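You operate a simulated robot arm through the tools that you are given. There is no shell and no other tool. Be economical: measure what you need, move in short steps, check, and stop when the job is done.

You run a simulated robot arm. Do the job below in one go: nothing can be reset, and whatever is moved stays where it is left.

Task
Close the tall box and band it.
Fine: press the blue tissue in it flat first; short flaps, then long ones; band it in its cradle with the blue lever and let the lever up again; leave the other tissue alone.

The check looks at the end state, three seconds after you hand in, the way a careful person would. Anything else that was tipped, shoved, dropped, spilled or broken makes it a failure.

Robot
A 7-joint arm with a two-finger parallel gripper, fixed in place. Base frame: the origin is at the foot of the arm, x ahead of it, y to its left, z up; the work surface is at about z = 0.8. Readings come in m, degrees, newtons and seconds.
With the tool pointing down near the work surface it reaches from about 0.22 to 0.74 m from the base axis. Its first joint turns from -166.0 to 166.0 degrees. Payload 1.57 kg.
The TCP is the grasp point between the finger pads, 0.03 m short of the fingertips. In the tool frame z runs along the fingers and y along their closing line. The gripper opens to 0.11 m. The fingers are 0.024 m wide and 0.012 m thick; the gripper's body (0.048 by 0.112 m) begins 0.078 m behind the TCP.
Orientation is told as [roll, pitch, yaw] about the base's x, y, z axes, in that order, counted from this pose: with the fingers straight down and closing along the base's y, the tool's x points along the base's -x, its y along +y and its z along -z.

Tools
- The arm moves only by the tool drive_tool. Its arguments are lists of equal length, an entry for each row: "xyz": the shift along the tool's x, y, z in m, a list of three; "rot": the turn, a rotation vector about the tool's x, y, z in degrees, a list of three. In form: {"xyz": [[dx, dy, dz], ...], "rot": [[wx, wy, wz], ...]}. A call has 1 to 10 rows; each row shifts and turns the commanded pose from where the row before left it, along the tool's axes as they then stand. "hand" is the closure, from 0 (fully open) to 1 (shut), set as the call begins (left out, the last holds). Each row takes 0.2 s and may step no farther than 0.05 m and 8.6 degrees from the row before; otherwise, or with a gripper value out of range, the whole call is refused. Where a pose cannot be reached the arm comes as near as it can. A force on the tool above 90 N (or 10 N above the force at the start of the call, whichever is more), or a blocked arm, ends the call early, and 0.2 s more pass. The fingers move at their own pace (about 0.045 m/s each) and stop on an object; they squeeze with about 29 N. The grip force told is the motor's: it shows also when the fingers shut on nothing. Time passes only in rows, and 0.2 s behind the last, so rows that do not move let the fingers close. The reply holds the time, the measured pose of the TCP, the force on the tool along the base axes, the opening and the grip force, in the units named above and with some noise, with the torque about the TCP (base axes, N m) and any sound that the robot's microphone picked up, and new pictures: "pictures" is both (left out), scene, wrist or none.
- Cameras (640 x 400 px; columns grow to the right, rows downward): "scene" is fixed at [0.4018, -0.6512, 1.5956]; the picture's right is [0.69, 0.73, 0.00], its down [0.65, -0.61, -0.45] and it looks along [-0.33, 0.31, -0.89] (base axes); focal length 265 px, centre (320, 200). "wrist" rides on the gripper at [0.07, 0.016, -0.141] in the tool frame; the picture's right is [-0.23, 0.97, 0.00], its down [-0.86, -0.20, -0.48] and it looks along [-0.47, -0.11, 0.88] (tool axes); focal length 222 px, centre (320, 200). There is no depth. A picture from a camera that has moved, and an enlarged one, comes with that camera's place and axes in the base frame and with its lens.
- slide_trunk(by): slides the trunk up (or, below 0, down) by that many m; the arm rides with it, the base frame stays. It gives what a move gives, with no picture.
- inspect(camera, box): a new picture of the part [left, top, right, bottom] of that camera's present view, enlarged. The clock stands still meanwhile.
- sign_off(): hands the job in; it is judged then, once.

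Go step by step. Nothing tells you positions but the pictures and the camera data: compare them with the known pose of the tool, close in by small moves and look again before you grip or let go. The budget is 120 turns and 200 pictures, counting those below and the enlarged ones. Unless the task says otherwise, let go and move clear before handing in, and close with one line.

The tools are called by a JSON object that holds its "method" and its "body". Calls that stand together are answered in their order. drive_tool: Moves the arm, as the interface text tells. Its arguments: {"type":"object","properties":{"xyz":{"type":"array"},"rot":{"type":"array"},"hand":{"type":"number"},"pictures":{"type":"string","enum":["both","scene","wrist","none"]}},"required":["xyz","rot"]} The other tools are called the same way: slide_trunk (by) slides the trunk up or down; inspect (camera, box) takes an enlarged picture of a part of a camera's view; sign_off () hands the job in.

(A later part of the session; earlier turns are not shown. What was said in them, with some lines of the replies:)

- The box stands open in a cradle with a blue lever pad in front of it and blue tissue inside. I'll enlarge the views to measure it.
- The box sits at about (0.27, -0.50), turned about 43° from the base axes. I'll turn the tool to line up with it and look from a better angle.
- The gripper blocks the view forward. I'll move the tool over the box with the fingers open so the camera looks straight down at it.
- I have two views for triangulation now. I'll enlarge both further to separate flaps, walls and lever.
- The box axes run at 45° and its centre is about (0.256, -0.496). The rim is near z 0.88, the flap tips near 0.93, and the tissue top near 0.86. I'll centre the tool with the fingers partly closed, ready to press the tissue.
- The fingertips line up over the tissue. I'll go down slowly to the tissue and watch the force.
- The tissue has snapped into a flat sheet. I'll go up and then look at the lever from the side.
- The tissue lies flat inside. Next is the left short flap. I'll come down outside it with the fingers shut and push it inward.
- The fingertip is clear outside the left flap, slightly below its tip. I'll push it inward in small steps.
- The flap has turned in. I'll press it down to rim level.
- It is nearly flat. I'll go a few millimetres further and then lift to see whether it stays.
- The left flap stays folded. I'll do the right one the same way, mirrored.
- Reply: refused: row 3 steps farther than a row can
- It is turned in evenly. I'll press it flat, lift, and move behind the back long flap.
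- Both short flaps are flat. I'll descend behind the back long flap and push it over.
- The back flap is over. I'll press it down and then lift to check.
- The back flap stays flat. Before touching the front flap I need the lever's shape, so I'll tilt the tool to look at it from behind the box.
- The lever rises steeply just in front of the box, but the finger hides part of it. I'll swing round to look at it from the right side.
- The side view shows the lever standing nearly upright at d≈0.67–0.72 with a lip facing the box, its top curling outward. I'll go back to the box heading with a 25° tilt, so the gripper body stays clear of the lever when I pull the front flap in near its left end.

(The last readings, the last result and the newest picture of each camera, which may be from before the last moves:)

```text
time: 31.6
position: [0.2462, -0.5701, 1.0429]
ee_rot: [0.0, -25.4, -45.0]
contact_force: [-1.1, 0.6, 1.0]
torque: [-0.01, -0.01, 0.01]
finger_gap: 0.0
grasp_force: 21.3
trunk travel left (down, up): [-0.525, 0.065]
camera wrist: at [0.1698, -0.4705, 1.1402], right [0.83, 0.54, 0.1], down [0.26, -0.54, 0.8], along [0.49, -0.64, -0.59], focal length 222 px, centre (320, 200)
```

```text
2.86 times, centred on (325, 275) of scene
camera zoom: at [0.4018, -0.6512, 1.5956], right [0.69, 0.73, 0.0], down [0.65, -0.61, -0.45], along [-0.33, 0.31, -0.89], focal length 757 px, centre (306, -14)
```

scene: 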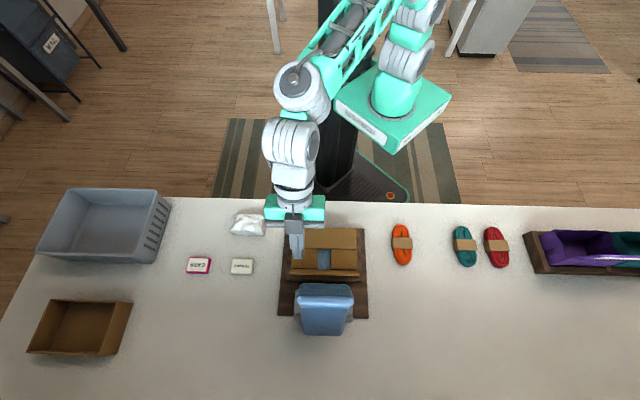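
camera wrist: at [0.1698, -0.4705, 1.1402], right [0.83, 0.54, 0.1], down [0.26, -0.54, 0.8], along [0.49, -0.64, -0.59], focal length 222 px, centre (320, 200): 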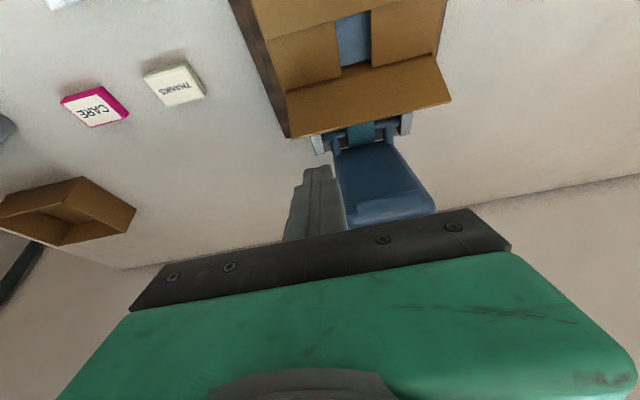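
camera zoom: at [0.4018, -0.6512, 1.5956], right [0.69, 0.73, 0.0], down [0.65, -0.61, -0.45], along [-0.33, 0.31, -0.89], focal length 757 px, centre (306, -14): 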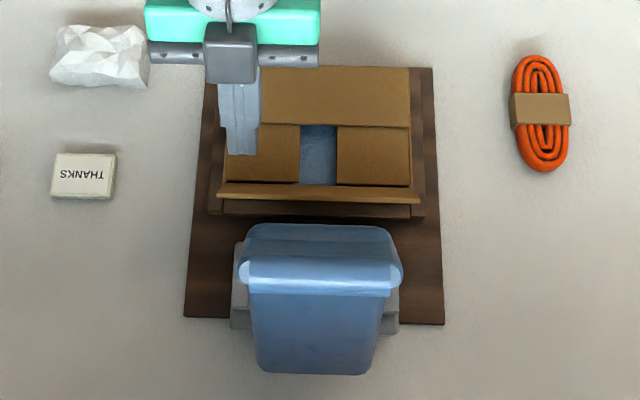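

I'm left of the lever and aligned. I'll advance along the tool axis past the flap tip in two steps and look.

{"method": "drive_tool", "body": {"xyz": [[0, 0, 0.04], [0, 0, 0.03], [0, 0, 0.02], [0, 0, 0]], "rot": [[0, 0, 0], [0, 0, 0], [0, 0, 0], [0, 0, 0]]}}

{"method": "inspect", "body": {"camera": "scene", "box": [265, 225, 365, 305]}}

{"method": "inspect", "body": {"camera": "wrist", "box": [240, 40, 460, 240]}}

```text
time: 32.6
position: [0.2733, -0.5987, 0.961]
ee_rot: [0.0, -25.4, -45.0]
contact_force: [0.5, 0.5, 0.9]
torque: [0.02, 0.01, 0.01]
finger_gap: 0.0001
grasp_force: 20.6
trunk travel left (down, up): [-0.525, 0.065]
camera wrist: at [0.1972, -0.4982, 1.0587], right [0.83, 0.54, 0.1], down [0.26, -0.54, 0.8], along [0.49, -0.64, -0.59], focal length 222 px, centre (320, 200)
```

scene: 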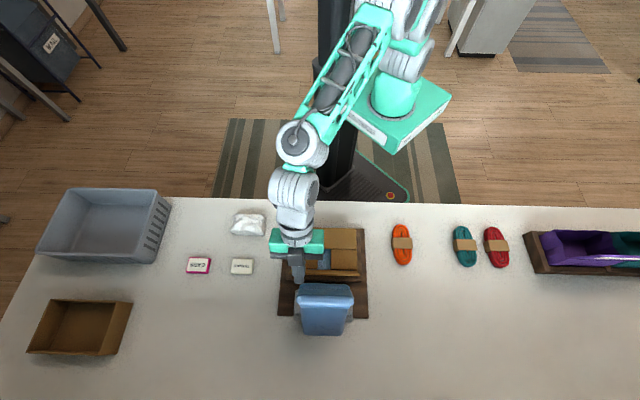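
wrist: 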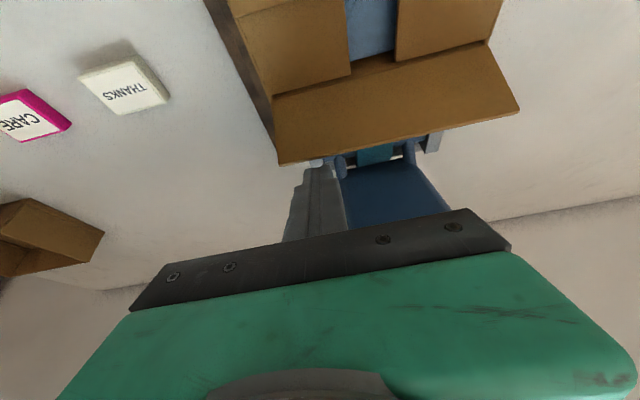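

```text
5.00 times, centred on (315, 265) of scene
camera zoom: at [0.4018, -0.6512, 1.5956], right [0.69, 0.73, 0.0], down [0.65, -0.61, -0.45], along [-0.33, 0.31, -0.89], focal length 1325 px, centre (345, -125)
```

zoom: 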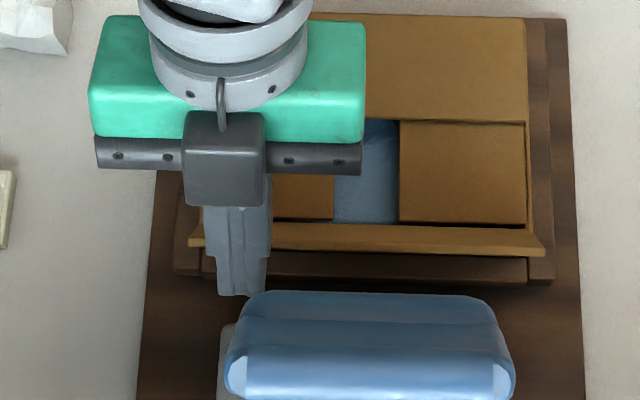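

```text
2.00 times, centred on (350, 140) of wrist
camera zoom: at [0.1972, -0.4982, 1.0587], right [0.83, 0.54, 0.1], down [0.26, -0.54, 0.8], along [0.49, -0.64, -0.59], focal length 444 px, centre (260, 320)
```

zoom: 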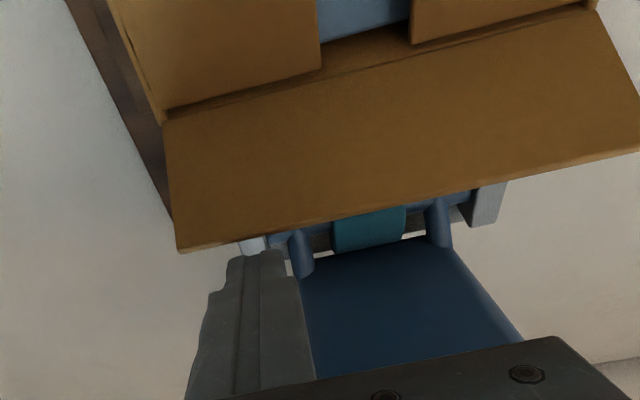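

The fingertip is just past the flap tip with clearance to the lever. I'll go in 25 mm more and pull the flap toward the robot.

{"method": "drive_tool", "body": {"xyz": [[0, 0, 0.025], [0.018, 0, -0.0086], [0.018, 0, -0.0086], [0.018, 0, -0.0086], [0.018, 0, -0.0086], [0.0135, 0, -0.0065], [0, 0, 0]], "rot": [[0, 0, 0], [0, 0, 0], [0, 0, 0], [0, 0, 0], [0, 0, 0], [0, 0, 0], [0, 0, 0]]}}

{"method": "inspect", "body": {"camera": "scene", "box": [265, 225, 365, 305]}}

```text
time: 34.2
position: [0.2133, -0.5386, 0.9393]
ee_rot: [0.0, -25.5, -45.0]
contact_force: [-0.3, 0.1, 0.6]
torque: [0.02, 0.01, -0.02]
finger_gap: 0.0001
grasp_force: 20.9
trunk travel left (down, up): [-0.525, 0.065]
camera wrist: at [0.1367, -0.4384, 1.037], right [0.83, 0.54, 0.1], down [0.26, -0.54, 0.8], along [0.49, -0.64, -0.59], focal length 222 px, centre (320, 200)
```

scene: 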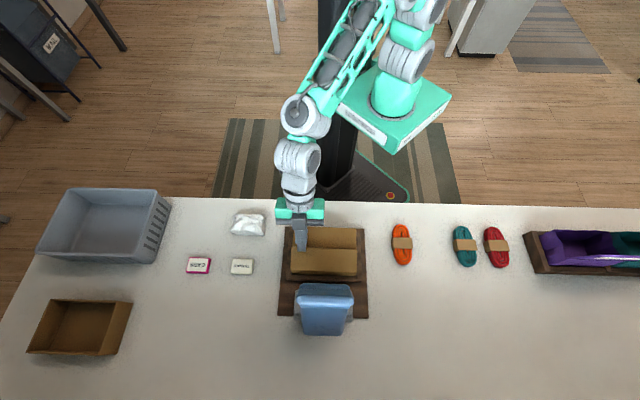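
wrist: 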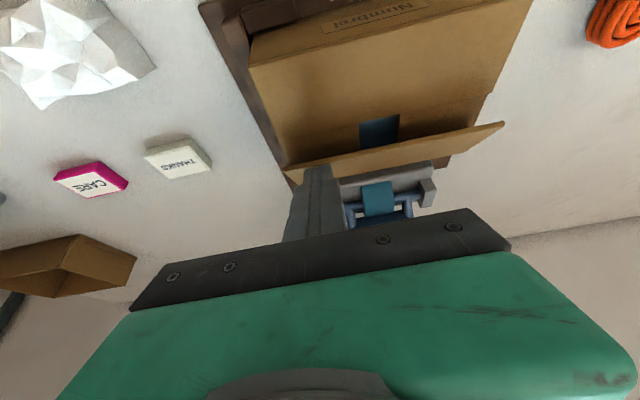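

```text
5.00 times, centred on (315, 265) of scene
camera zoom: at [0.4018, -0.6512, 1.5956], right [0.69, 0.73, 0.0], down [0.65, -0.61, -0.45], along [-0.33, 0.31, -0.89], focal length 1325 px, centre (345, -125)
```

zoom: 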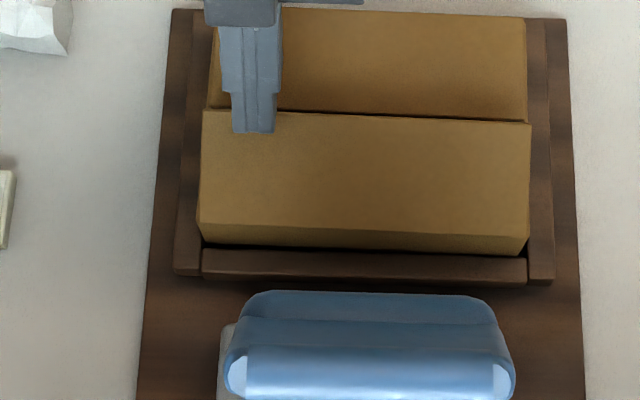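

The flap has come over but still stands at an angle. I'll press it down while easing slightly outward so it doesn't slip off.

{"method": "drive_tool", "body": {"xyz": [[-0.0005, 0, 0.011], [-0.0005, 0, 0.011], [0.002, 0, 0.006], [0, 0, 0]], "rot": [[0, 0, 0], [0, 0, 0], [0, 0, 0], [0, 0, 0]]}}

{"method": "inspect", "body": {"camera": "scene", "box": [265, 225, 365, 305]}}

```text
time: 35.2
position: [0.2217, -0.5454, 0.9121]
ee_rot: [0.0, -25.5, -45.0]
contact_force: [-0.5, -0.5, -0.2]
torque: [0.01, 0.02, 0.01]
finger_gap: 0.0
grasp_force: 21.7
trunk travel left (down, up): [-0.525, 0.065]
camera wrist: at [0.1453, -0.4466, 1.0114], right [0.83, 0.54, 0.1], down [0.26, -0.54, 0.8], along [0.49, -0.64, -0.59], focal length 222 px, centre (320, 200)
```

scene: 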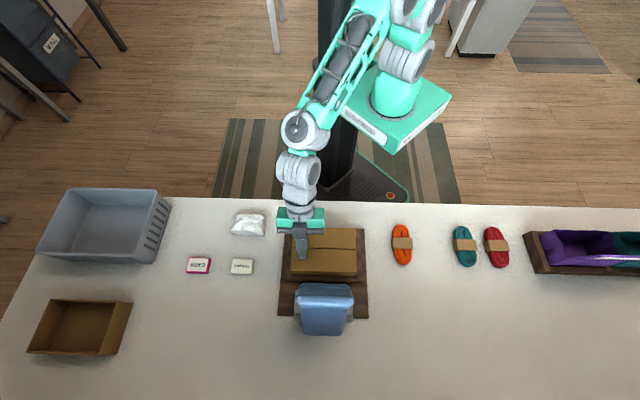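
wrist: 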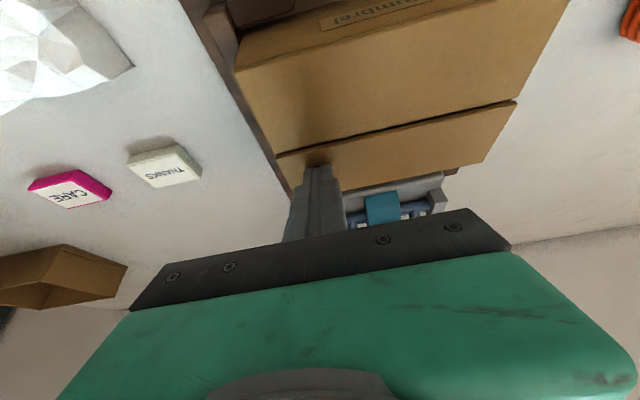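

```text
5.00 times, centred on (315, 265) of scene
camera zoom: at [0.4018, -0.6512, 1.5956], right [0.69, 0.73, 0.0], down [0.65, -0.61, -0.45], along [-0.33, 0.31, -0.89], focal length 1325 px, centre (345, -125)
```

zoom: 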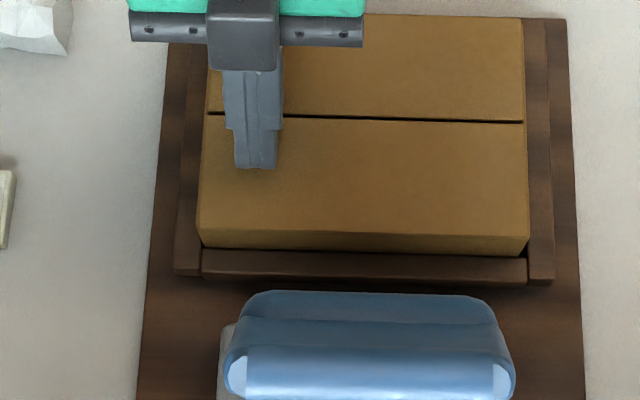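

It is almost flat. I'll press 3 mm more, then lift off, centre on the lever and tilt to about 50° for a look at its top.

{"method": "drive_tool", "body": {"xyz": [[0.0013, 0, 0.003], [0, 0, 0], [0, 0, -0.05], [0, 0, -0.05], [0, 0, -0.05], [0, 0, -0.05], [0, 0, -0.05], [0, 0, 0], [0, 0, 0], [0, 0, 0]], "rot": [[0, 0, 0], [0, 0, 0], [0, 0, 0], [0, 0, 0], [0, 0, 0], [0, 0, 0], [0, 0, 0], [0, -8.5, 0], [0, -8.5, 0], [0, -8.5, 0]]}}

{"method": "inspect", "body": {"camera": "scene", "box": [265, 225, 365, 305]}}

{"method": "inspect", "body": {"camera": "wrist", "box": [280, 40, 500, 240]}}

```text
time: 37.4
position: [0.1467, -0.4701, 1.1373]
ee_rot: [0.0, -51.3, -45.0]
contact_force: [-0.5, 0.0, 0.0]
torque: [-0.01, -0.02, 0.0]
finger_gap: 0.0001
grasp_force: 21.1
trunk travel left (down, up): [-0.525, 0.065]
camera wrist: at [0.0477, -0.3492, 1.1715], right [0.79, 0.59, 0.18], down [-0.03, -0.26, 0.97], along [0.61, -0.77, -0.19], focal length 222 px, centre (320, 200)
```

scene: 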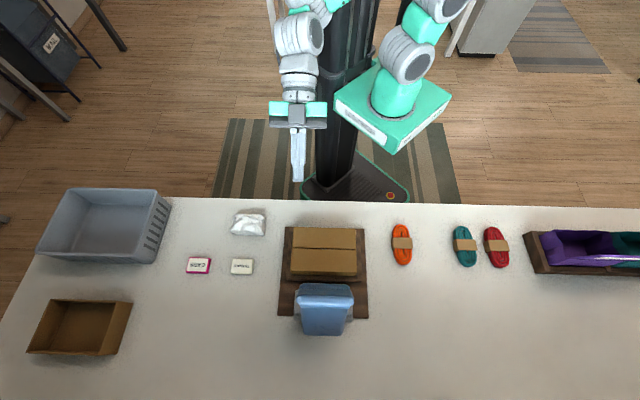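
wrist: 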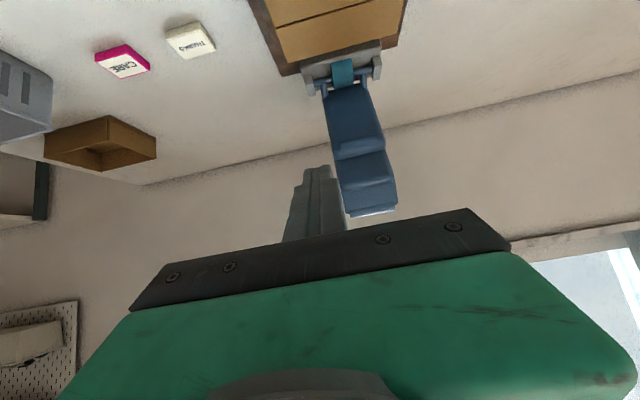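

```text
5.00 times, centred on (315, 265) of scene
camera zoom: at [0.4018, -0.6512, 1.5956], right [0.69, 0.73, 0.0], down [0.65, -0.61, -0.45], along [-0.33, 0.31, -0.89], focal length 1325 px, centre (345, -125)
```

zoom: 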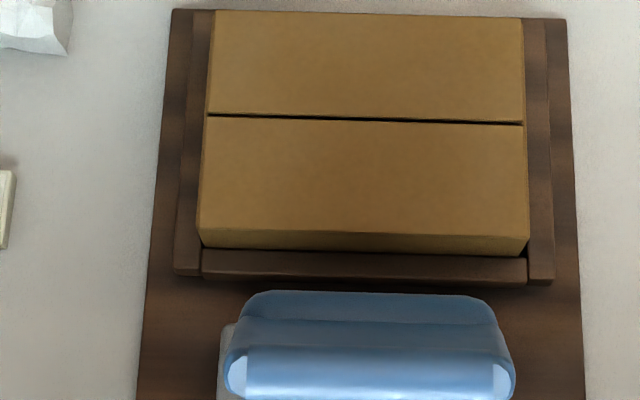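

```text
2.00 times, centred on (390, 140) of wrist
camera zoom: at [0.0477, -0.3492, 1.1715], right [0.79, 0.59, 0.18], down [-0.03, -0.26, 0.97], along [0.61, -0.77, -0.19], focal length 444 px, centre (180, 320)
```

zoom: 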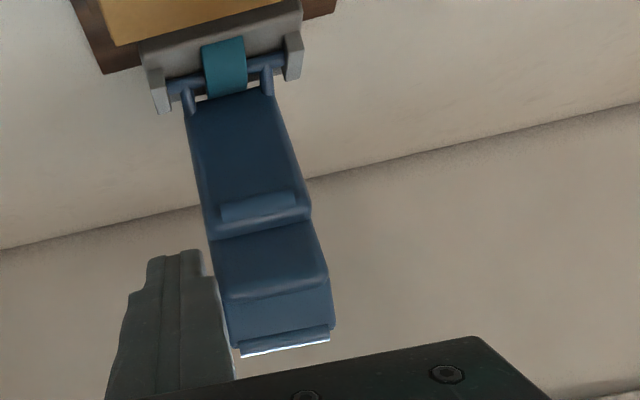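

All four flaps are closed. The lever leans over its hinge at about (d 0.67, z 0.87), and its inner lip would land on the box's centre line. So it swings toward the box, and I'll reach over its top and hook behind it.

{"method": "drive_tool", "body": {"xyz": [[-0.0437, 0.0118, 0.0162], [-0.0437, 0.0118, 0.0162], [-0.0437, 0.0118, 0.0162], [-0.0437, 0.0118, 0.0162], [-0.0437, 0.0118, 0.0162], [-0.0042, 0, 0.0372], [-0.0042, 0, 0.0372], [-0.0042, 0, 0.0372], [0, 0, 0]], "rot": [[0, 0, 0], [0, 0, 0], [0, 0, 0], [0, 0, 0], [0, 0, 0], [0, 0, 0], [0, 0, 0], [0, 0, 0], [0, 0, 0]]}}

{"method": "inspect", "body": {"camera": "scene", "box": [265, 255, 385, 355]}}

```text
time: 39.4
position: [0.3957, -0.6374, 1.1956]
ee_rot: [0.0, -50.9, -45.0]
contact_force: [-0.4, -0.5, -0.3]
torque: [0.01, 0.02, 0.01]
finger_gap: 0.0001
grasp_force: 21.5
trunk travel left (down, up): [-0.525, 0.065]
camera wrist: at [0.2984, -0.5166, 1.2308], right [0.79, 0.59, 0.18], down [-0.02, -0.26, 0.97], along [0.61, -0.77, -0.19], focal length 222 px, centre (320, 200)
```

scene: 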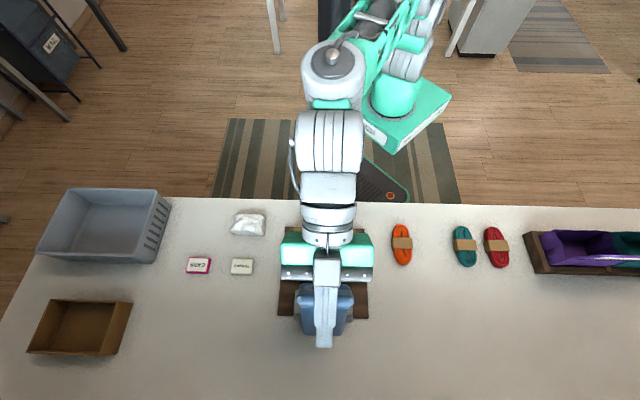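
wrist: 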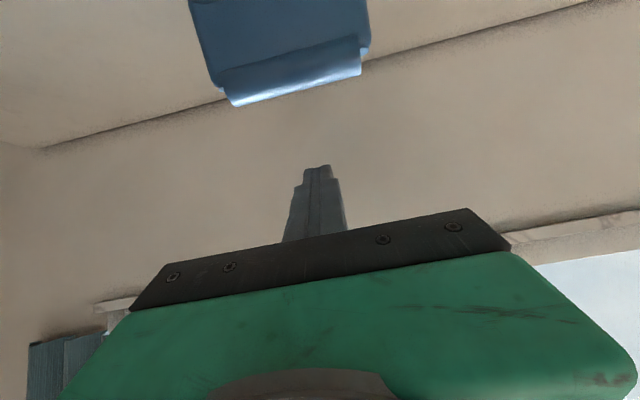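

```text
4.00 times, centred on (325, 305) of scene
camera zoom: at [0.4018, -0.6512, 1.5956], right [0.69, 0.73, 0.0], down [0.65, -0.61, -0.45], along [-0.33, 0.31, -0.89], focal length 1060 px, centre (300, -220)
```

zoom: 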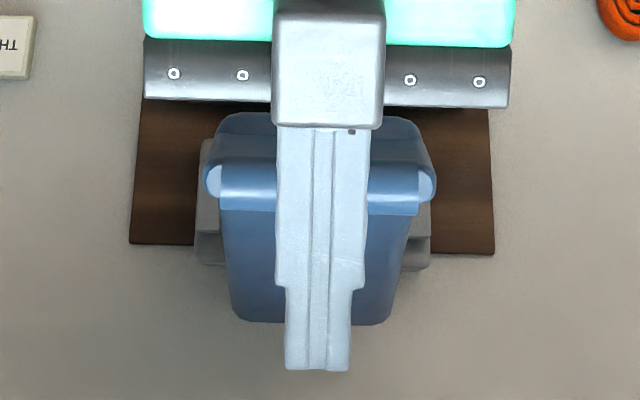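

The fist is above and past the lever's end lip. I'll lower behind it and pull slowly toward the robot, watching force.

{"method": "drive_tool", "body": {"xyz": [[0.0155, 0, 0.0125], [0.0155, 0, 0.0125], [0.0178, 0, -0.0162], [0.0178, 0, -0.0162], [0.0178, 0, -0.0162], [0.0178, 0, -0.0162], [0, 0, 0]], "rot": [[0, 0, 0], [0, 0, 0], [0, 0, 0], [0, 0, 0], [0, 0, 0], [0, 0, 0], [0, 0, 0]]}}

{"method": "inspect", "body": {"camera": "scene", "box": [265, 235, 385, 335]}}

```text
time: 41.0
position: [0.3283, -0.5707, 1.1386]
ee_rot: [0.0, -50.9, -45.1]
contact_force: [0.5, -0.8, 0.2]
torque: [0.02, 0.03, 0.01]
finger_gap: 0.0
grasp_force: 21.6
trunk travel left (down, up): [-0.525, 0.065]
camera wrist: at [0.2309, -0.4492, 1.1744], right [0.79, 0.59, 0.18], down [-0.02, -0.26, 0.97], along [0.61, -0.77, -0.19], focal length 222 px, centre (320, 200)
```

scene: 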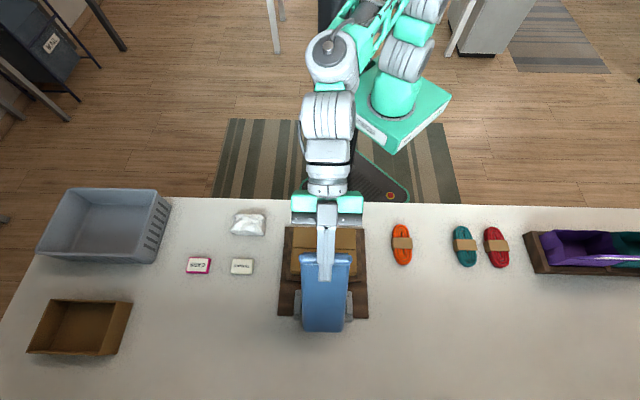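
wrist: 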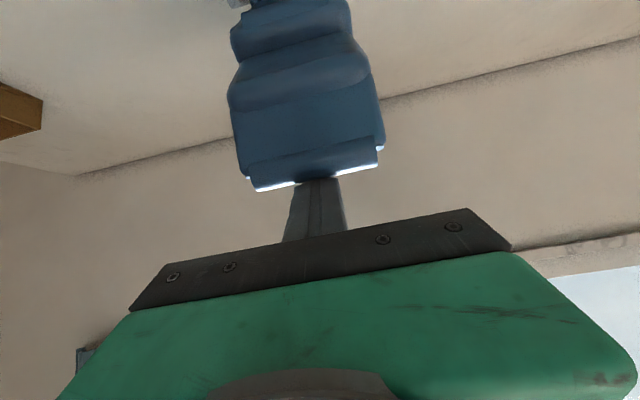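

```text
4.00 times, centred on (325, 285) of scene
camera zoom: at [0.4018, -0.6512, 1.5956], right [0.69, 0.73, 0.0], down [0.65, -0.61, -0.45], along [-0.33, 0.31, -0.89], focal length 1060 px, centre (300, -140)
```

zoom: 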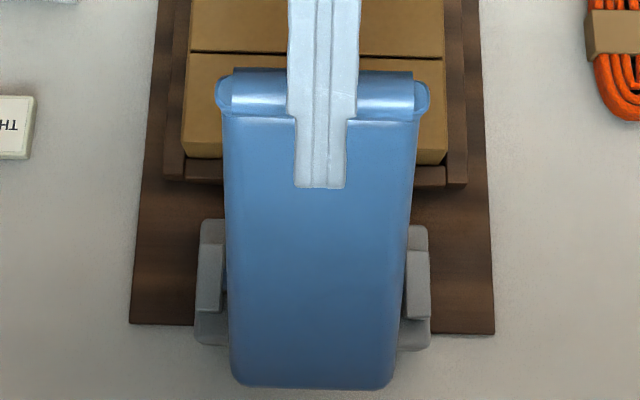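

The lever follows freely toward the box. I'll continue along its arc.

{"method": "drive_tool", "body": {"xyz": [[0.028, 0, -0.0198], [0.028, 0, -0.0198], [0.0325, 0, -0.0118], [0.0325, 0, -0.0118], [0.032, 0, -0.0032], [0.032, 0, -0.0032], [0, 0, 0]], "rot": [[0, 0, 0], [0, 0, 0], [0, 0, 0], [0, 0, 0], [0, 0, 0], [0, 0, 0], [0, 0, 0]]}}

{"method": "inspect", "body": {"camera": "scene", "box": [265, 205, 385, 335]}}

```text
time: 42.6
position: [0.2088, -0.449, 1.04]
ee_rot: [0.0, -51.0, -45.0]
contact_force: [0.3, -0.1, -0.8]
torque: [-0.01, 0.0, 0.0]
finger_gap: 0.0001
grasp_force: 21.7
trunk travel left (down, up): [-0.525, 0.065]
camera wrist: at [0.1106, -0.328, 1.0752], right [0.79, 0.59, 0.18], down [-0.02, -0.26, 0.97], along [0.61, -0.77, -0.19], focal length 222 px, centre (320, 200)
```

scene: 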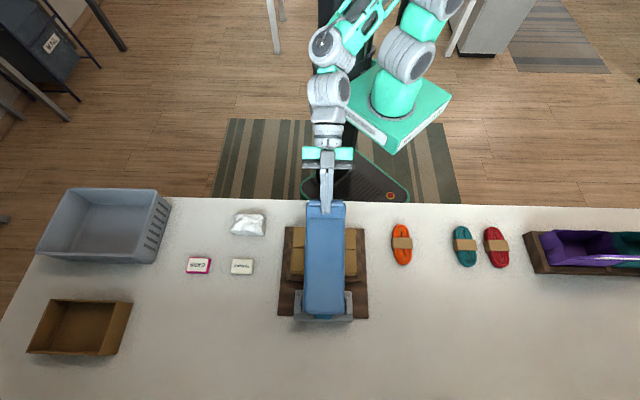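
wrist: 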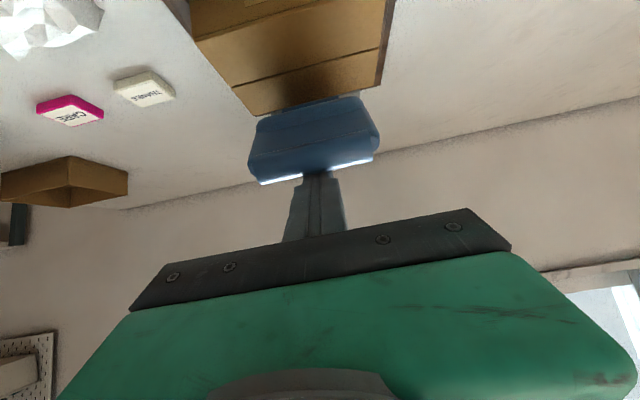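

```text
3.08 times, centred on (325, 270) of scene
camera zoom: at [0.4018, -0.6512, 1.5956], right [0.69, 0.73, 0.0], down [0.65, -0.61, -0.45], along [-0.33, 0.31, -0.89], focal length 816 px, centre (305, -15)
```

zoom: 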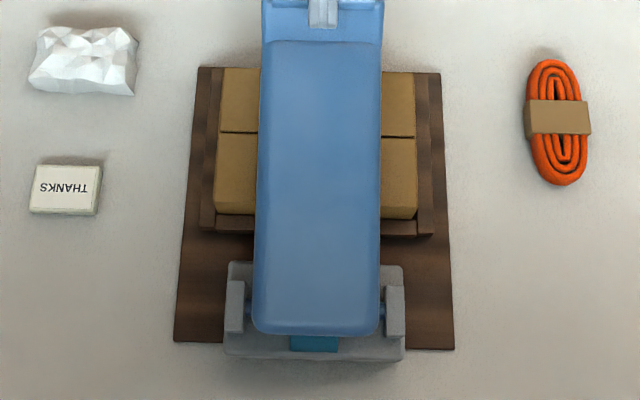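

The lever is about 60° over. I'll continue in smaller steps until the lip meets the box.

{"method": "drive_tool", "body": {"xyz": [[0.0208, 0, 0.0045], [0.0208, 0, 0.0045], [0.0121, 0, 0.0033], [0.0121, 0, 0.0033], [0, 0, 0]], "rot": [[0, 0, 0], [0, 0, 0], [0, 0, 0], [0, 0, 0], [0, 0, 0]]}}

{"method": "inspect", "body": {"camera": "wrist", "box": [180, 20, 460, 220]}}

```text
time: 43.8
position: [0.1876, -0.4283, 0.9789]
ee_rot: [0.0, -51.0, -44.9]
contact_force: [-0.1, -0.1, -0.2]
torque: [-0.01, -0.01, -0.01]
finger_gap: 0.0
grasp_force: 21.4
trunk travel left (down, up): [-0.525, 0.065]
camera wrist: at [0.0895, -0.3074, 1.0143], right [0.79, 0.59, 0.18], down [-0.02, -0.26, 0.97], along [0.61, -0.77, -0.19], focal length 222 px, centre (320, 200)
```

scene: 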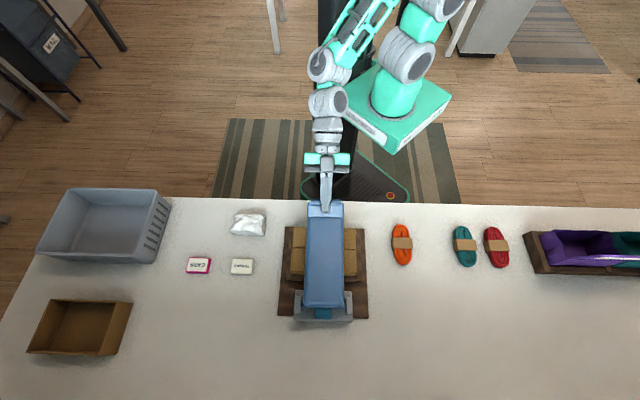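
wrist: 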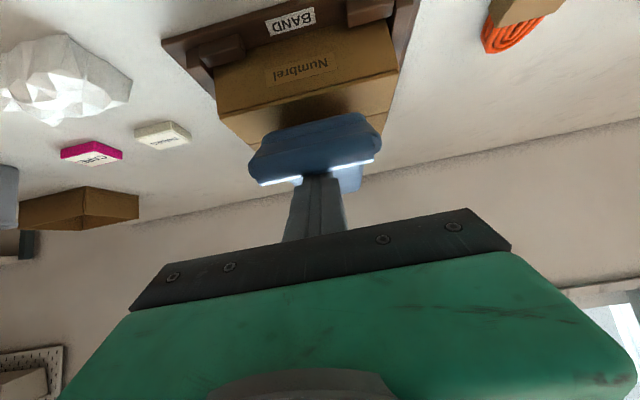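

```text
2.00 times, centred on (320, 120) of wrist
camera zoom: at [0.0895, -0.3074, 1.0143], right [0.79, 0.59, 0.18], down [-0.02, -0.26, 0.97], along [0.61, -0.77, -0.19], focal length 444 px, centre (320, 360)
```

zoom: 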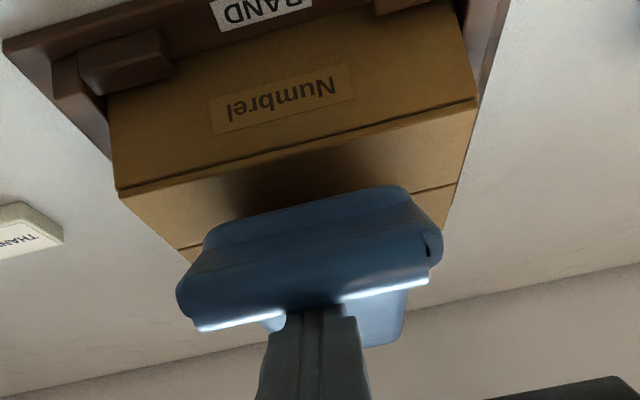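

There's no contact with the box yet. I'll continue downward in small steps with force checks.

{"method": "drive_tool", "body": {"xyz": [[0.0047, 0, 0.0038], [0.0047, 0, 0.0038], [0.0047, 0, 0.0038], [0.0047, 0, 0.0038], [0, 0, 0]], "rot": [[0, 0, 0], [0, 0, 0], [0, 0, 0], [0, 0, 0], [0, 0, 0]], "pictures": "wrist"}}

{"method": "inspect", "body": {"camera": "wrist", "box": [180, 20, 460, 220]}}

```text
time: 45.0
position: [0.1893, -0.4314, 0.9651]
ee_rot: [-1.0, -52.2, -44.0]
contact_force: [10.2, -5.8, 64.8]
torque: [0.48, 0.24, -0.02]
finger_gap: 0.0
grasp_force: 21.6
trunk travel left (down, up): [-0.525, 0.065]
camera wrist: at [0.091, -0.3104, 0.9967], right [0.79, 0.59, 0.17], down [-0.03, -0.24, 0.97], along [0.62, -0.77, -0.17], focal length 222 px, centre (320, 200)
```

wrist: 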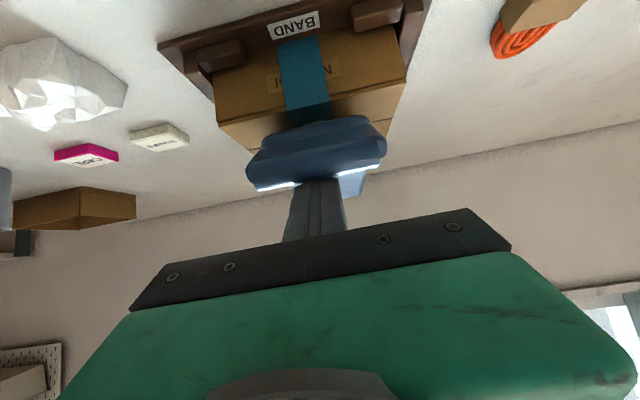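

```text
2.00 times, centred on (320, 120) of wrist
camera zoom: at [0.091, -0.3104, 0.9967], right [0.79, 0.59, 0.17], down [-0.03, -0.24, 0.97], along [0.62, -0.77, -0.17], focal length 444 px, centre (320, 360)
```

zoom: 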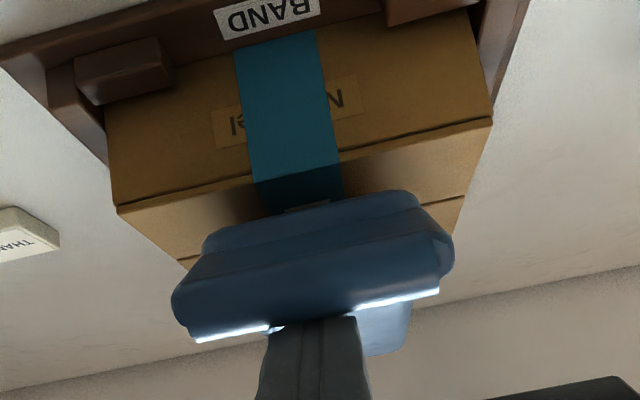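

The lever bottomed at 65 N and a teal band now wraps the box. I'll ease off to see whether the lever rises by itself.

{"method": "drive_tool", "body": {"xyz": [[-0.0094, 0, -0.0076], [-0.0094, 0, -0.0076], [-0.02, 0, -0.016], [-0.02, 0, -0.016], [0, 0, 0], [0, 0, 0]], "rot": [[0, 0, 0], [0, 0, 0], [0, 0, 0], [0, 0, 0], [0, 0, 0], [0, 0, 0]]}}

{"method": "inspect", "body": {"camera": "scene", "box": [265, 205, 385, 335]}}

```text
time: 46.4
position: [0.1881, -0.4304, 1.0309]
ee_rot: [0.0, -50.9, -45.1]
contact_force: [-0.5, -0.2, 0.9]
torque: [0.02, 0.01, -0.01]
finger_gap: 0.0001
grasp_force: 21.1
trunk travel left (down, up): [-0.525, 0.065]
camera wrist: at [0.0907, -0.3083, 1.0658], right [0.79, 0.59, 0.18], down [-0.02, -0.26, 0.97], along [0.61, -0.77, -0.19], focal length 222 px, centre (320, 200)
```

scene: 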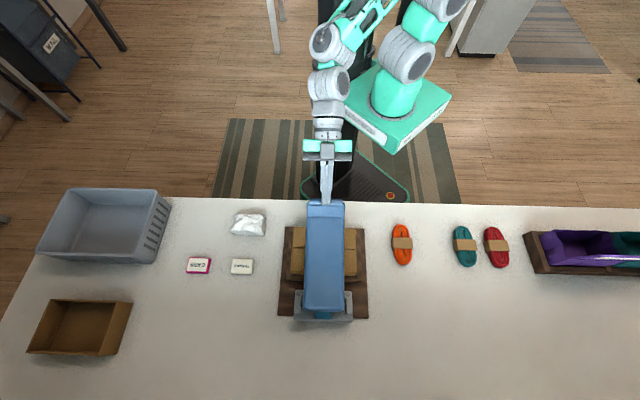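
wrist: 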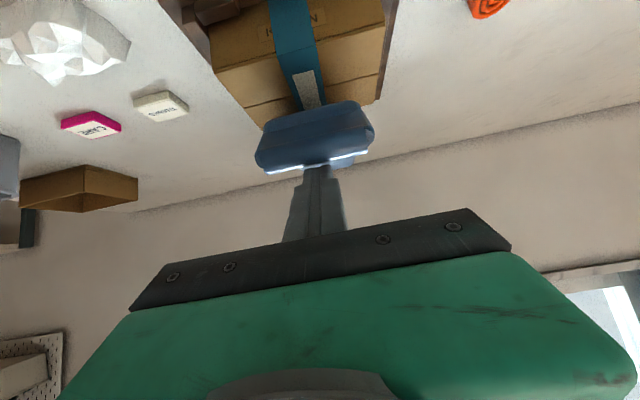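

```text
3.08 times, centred on (325, 270) of scene
camera zoom: at [0.4018, -0.6512, 1.5956], right [0.69, 0.73, 0.0], down [0.65, -0.61, -0.45], along [-0.33, 0.31, -0.89], focal length 816 px, centre (305, -15)
```

zoom: 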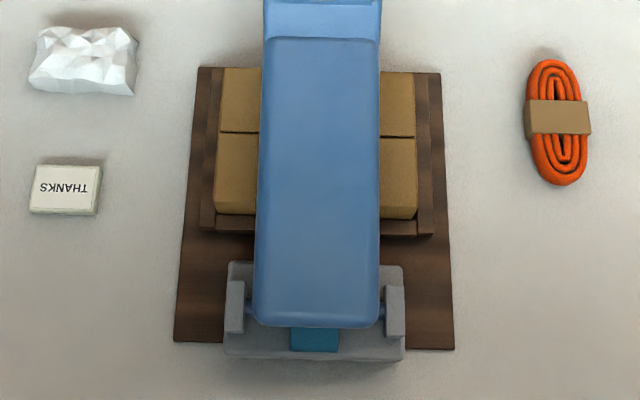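

The lever seems to be following the finger up. I'll move well clear, backwards and up, and wait a moment.

{"method": "drive_tool", "body": {"xyz": [[0, 0, -0.05], [0, 0, -0.05], [0, 0, -0.05], [0, 0, 0], [0, 0, 0], [0, 0, 0], [0, 0, 0], [0, 0, 0]], "rot": [[0, 0, 0], [0, 0, 0], [0, 0, 0], [0, 0, 0], [0, 0, 0], [0, 0, 0], [0, 0, 0], [0, 0, 0]]}}

{"method": "inspect", "body": {"camera": "scene", "box": [265, 205, 385, 335]}}

```text
time: 48.2
position: [0.1061, -0.3464, 1.125]
ee_rot: [0.0, -51.0, -45.0]
contact_force: [0.1, 0.6, 0.2]
torque: [-0.02, 0.03, 0.01]
finger_gap: 0.0001
grasp_force: 20.9
trunk travel left (down, up): [-0.525, 0.065]
camera wrist: at [0.0077, -0.2261, 1.1606], right [0.79, 0.59, 0.18], down [-0.02, -0.26, 0.97], along [0.61, -0.77, -0.19], focal length 222 px, centre (320, 200)
```

scene: 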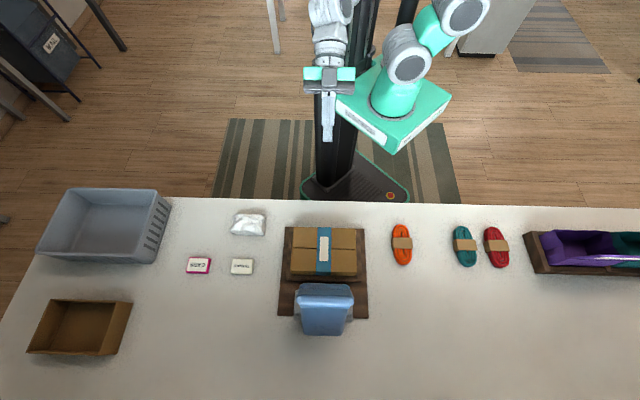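
wrist: 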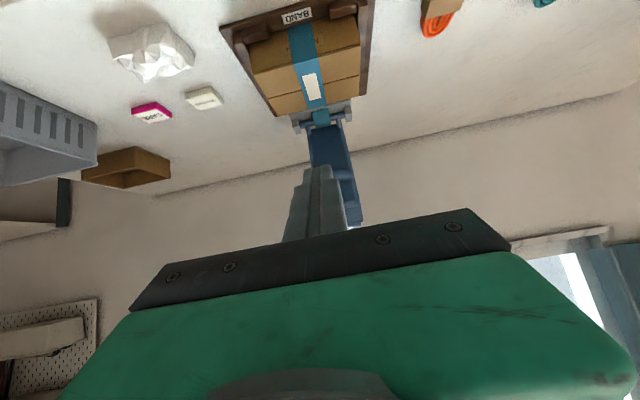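

```text
3.08 times, centred on (325, 270) of scene
camera zoom: at [0.4018, -0.6512, 1.5956], right [0.69, 0.73, 0.0], down [0.65, -0.61, -0.45], along [-0.33, 0.31, -0.89], focal length 816 px, centre (305, -15)
```

zoom: 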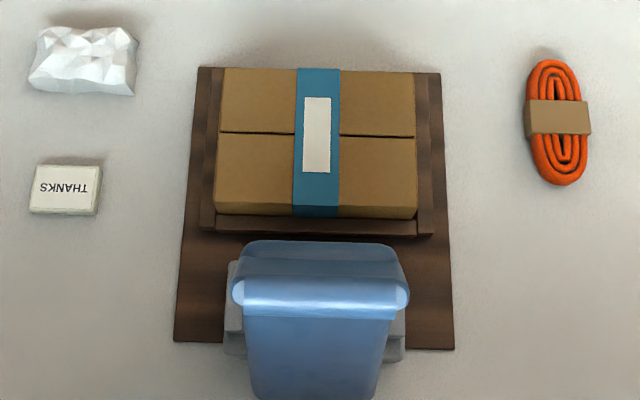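

The box is closed and banded in its cradle, and the lever has swung back up to its rest position. Everything else is where it was, and the arm is clear, so I'm handing in.

{"method": "sign_off", "body": {}}

```text
The job is handed in.
```

The tall box is closed and banded: I pressed the blue tissue flat, folded the short flaps and then the long ones, and the lever came back up; the white tissue was not touched.
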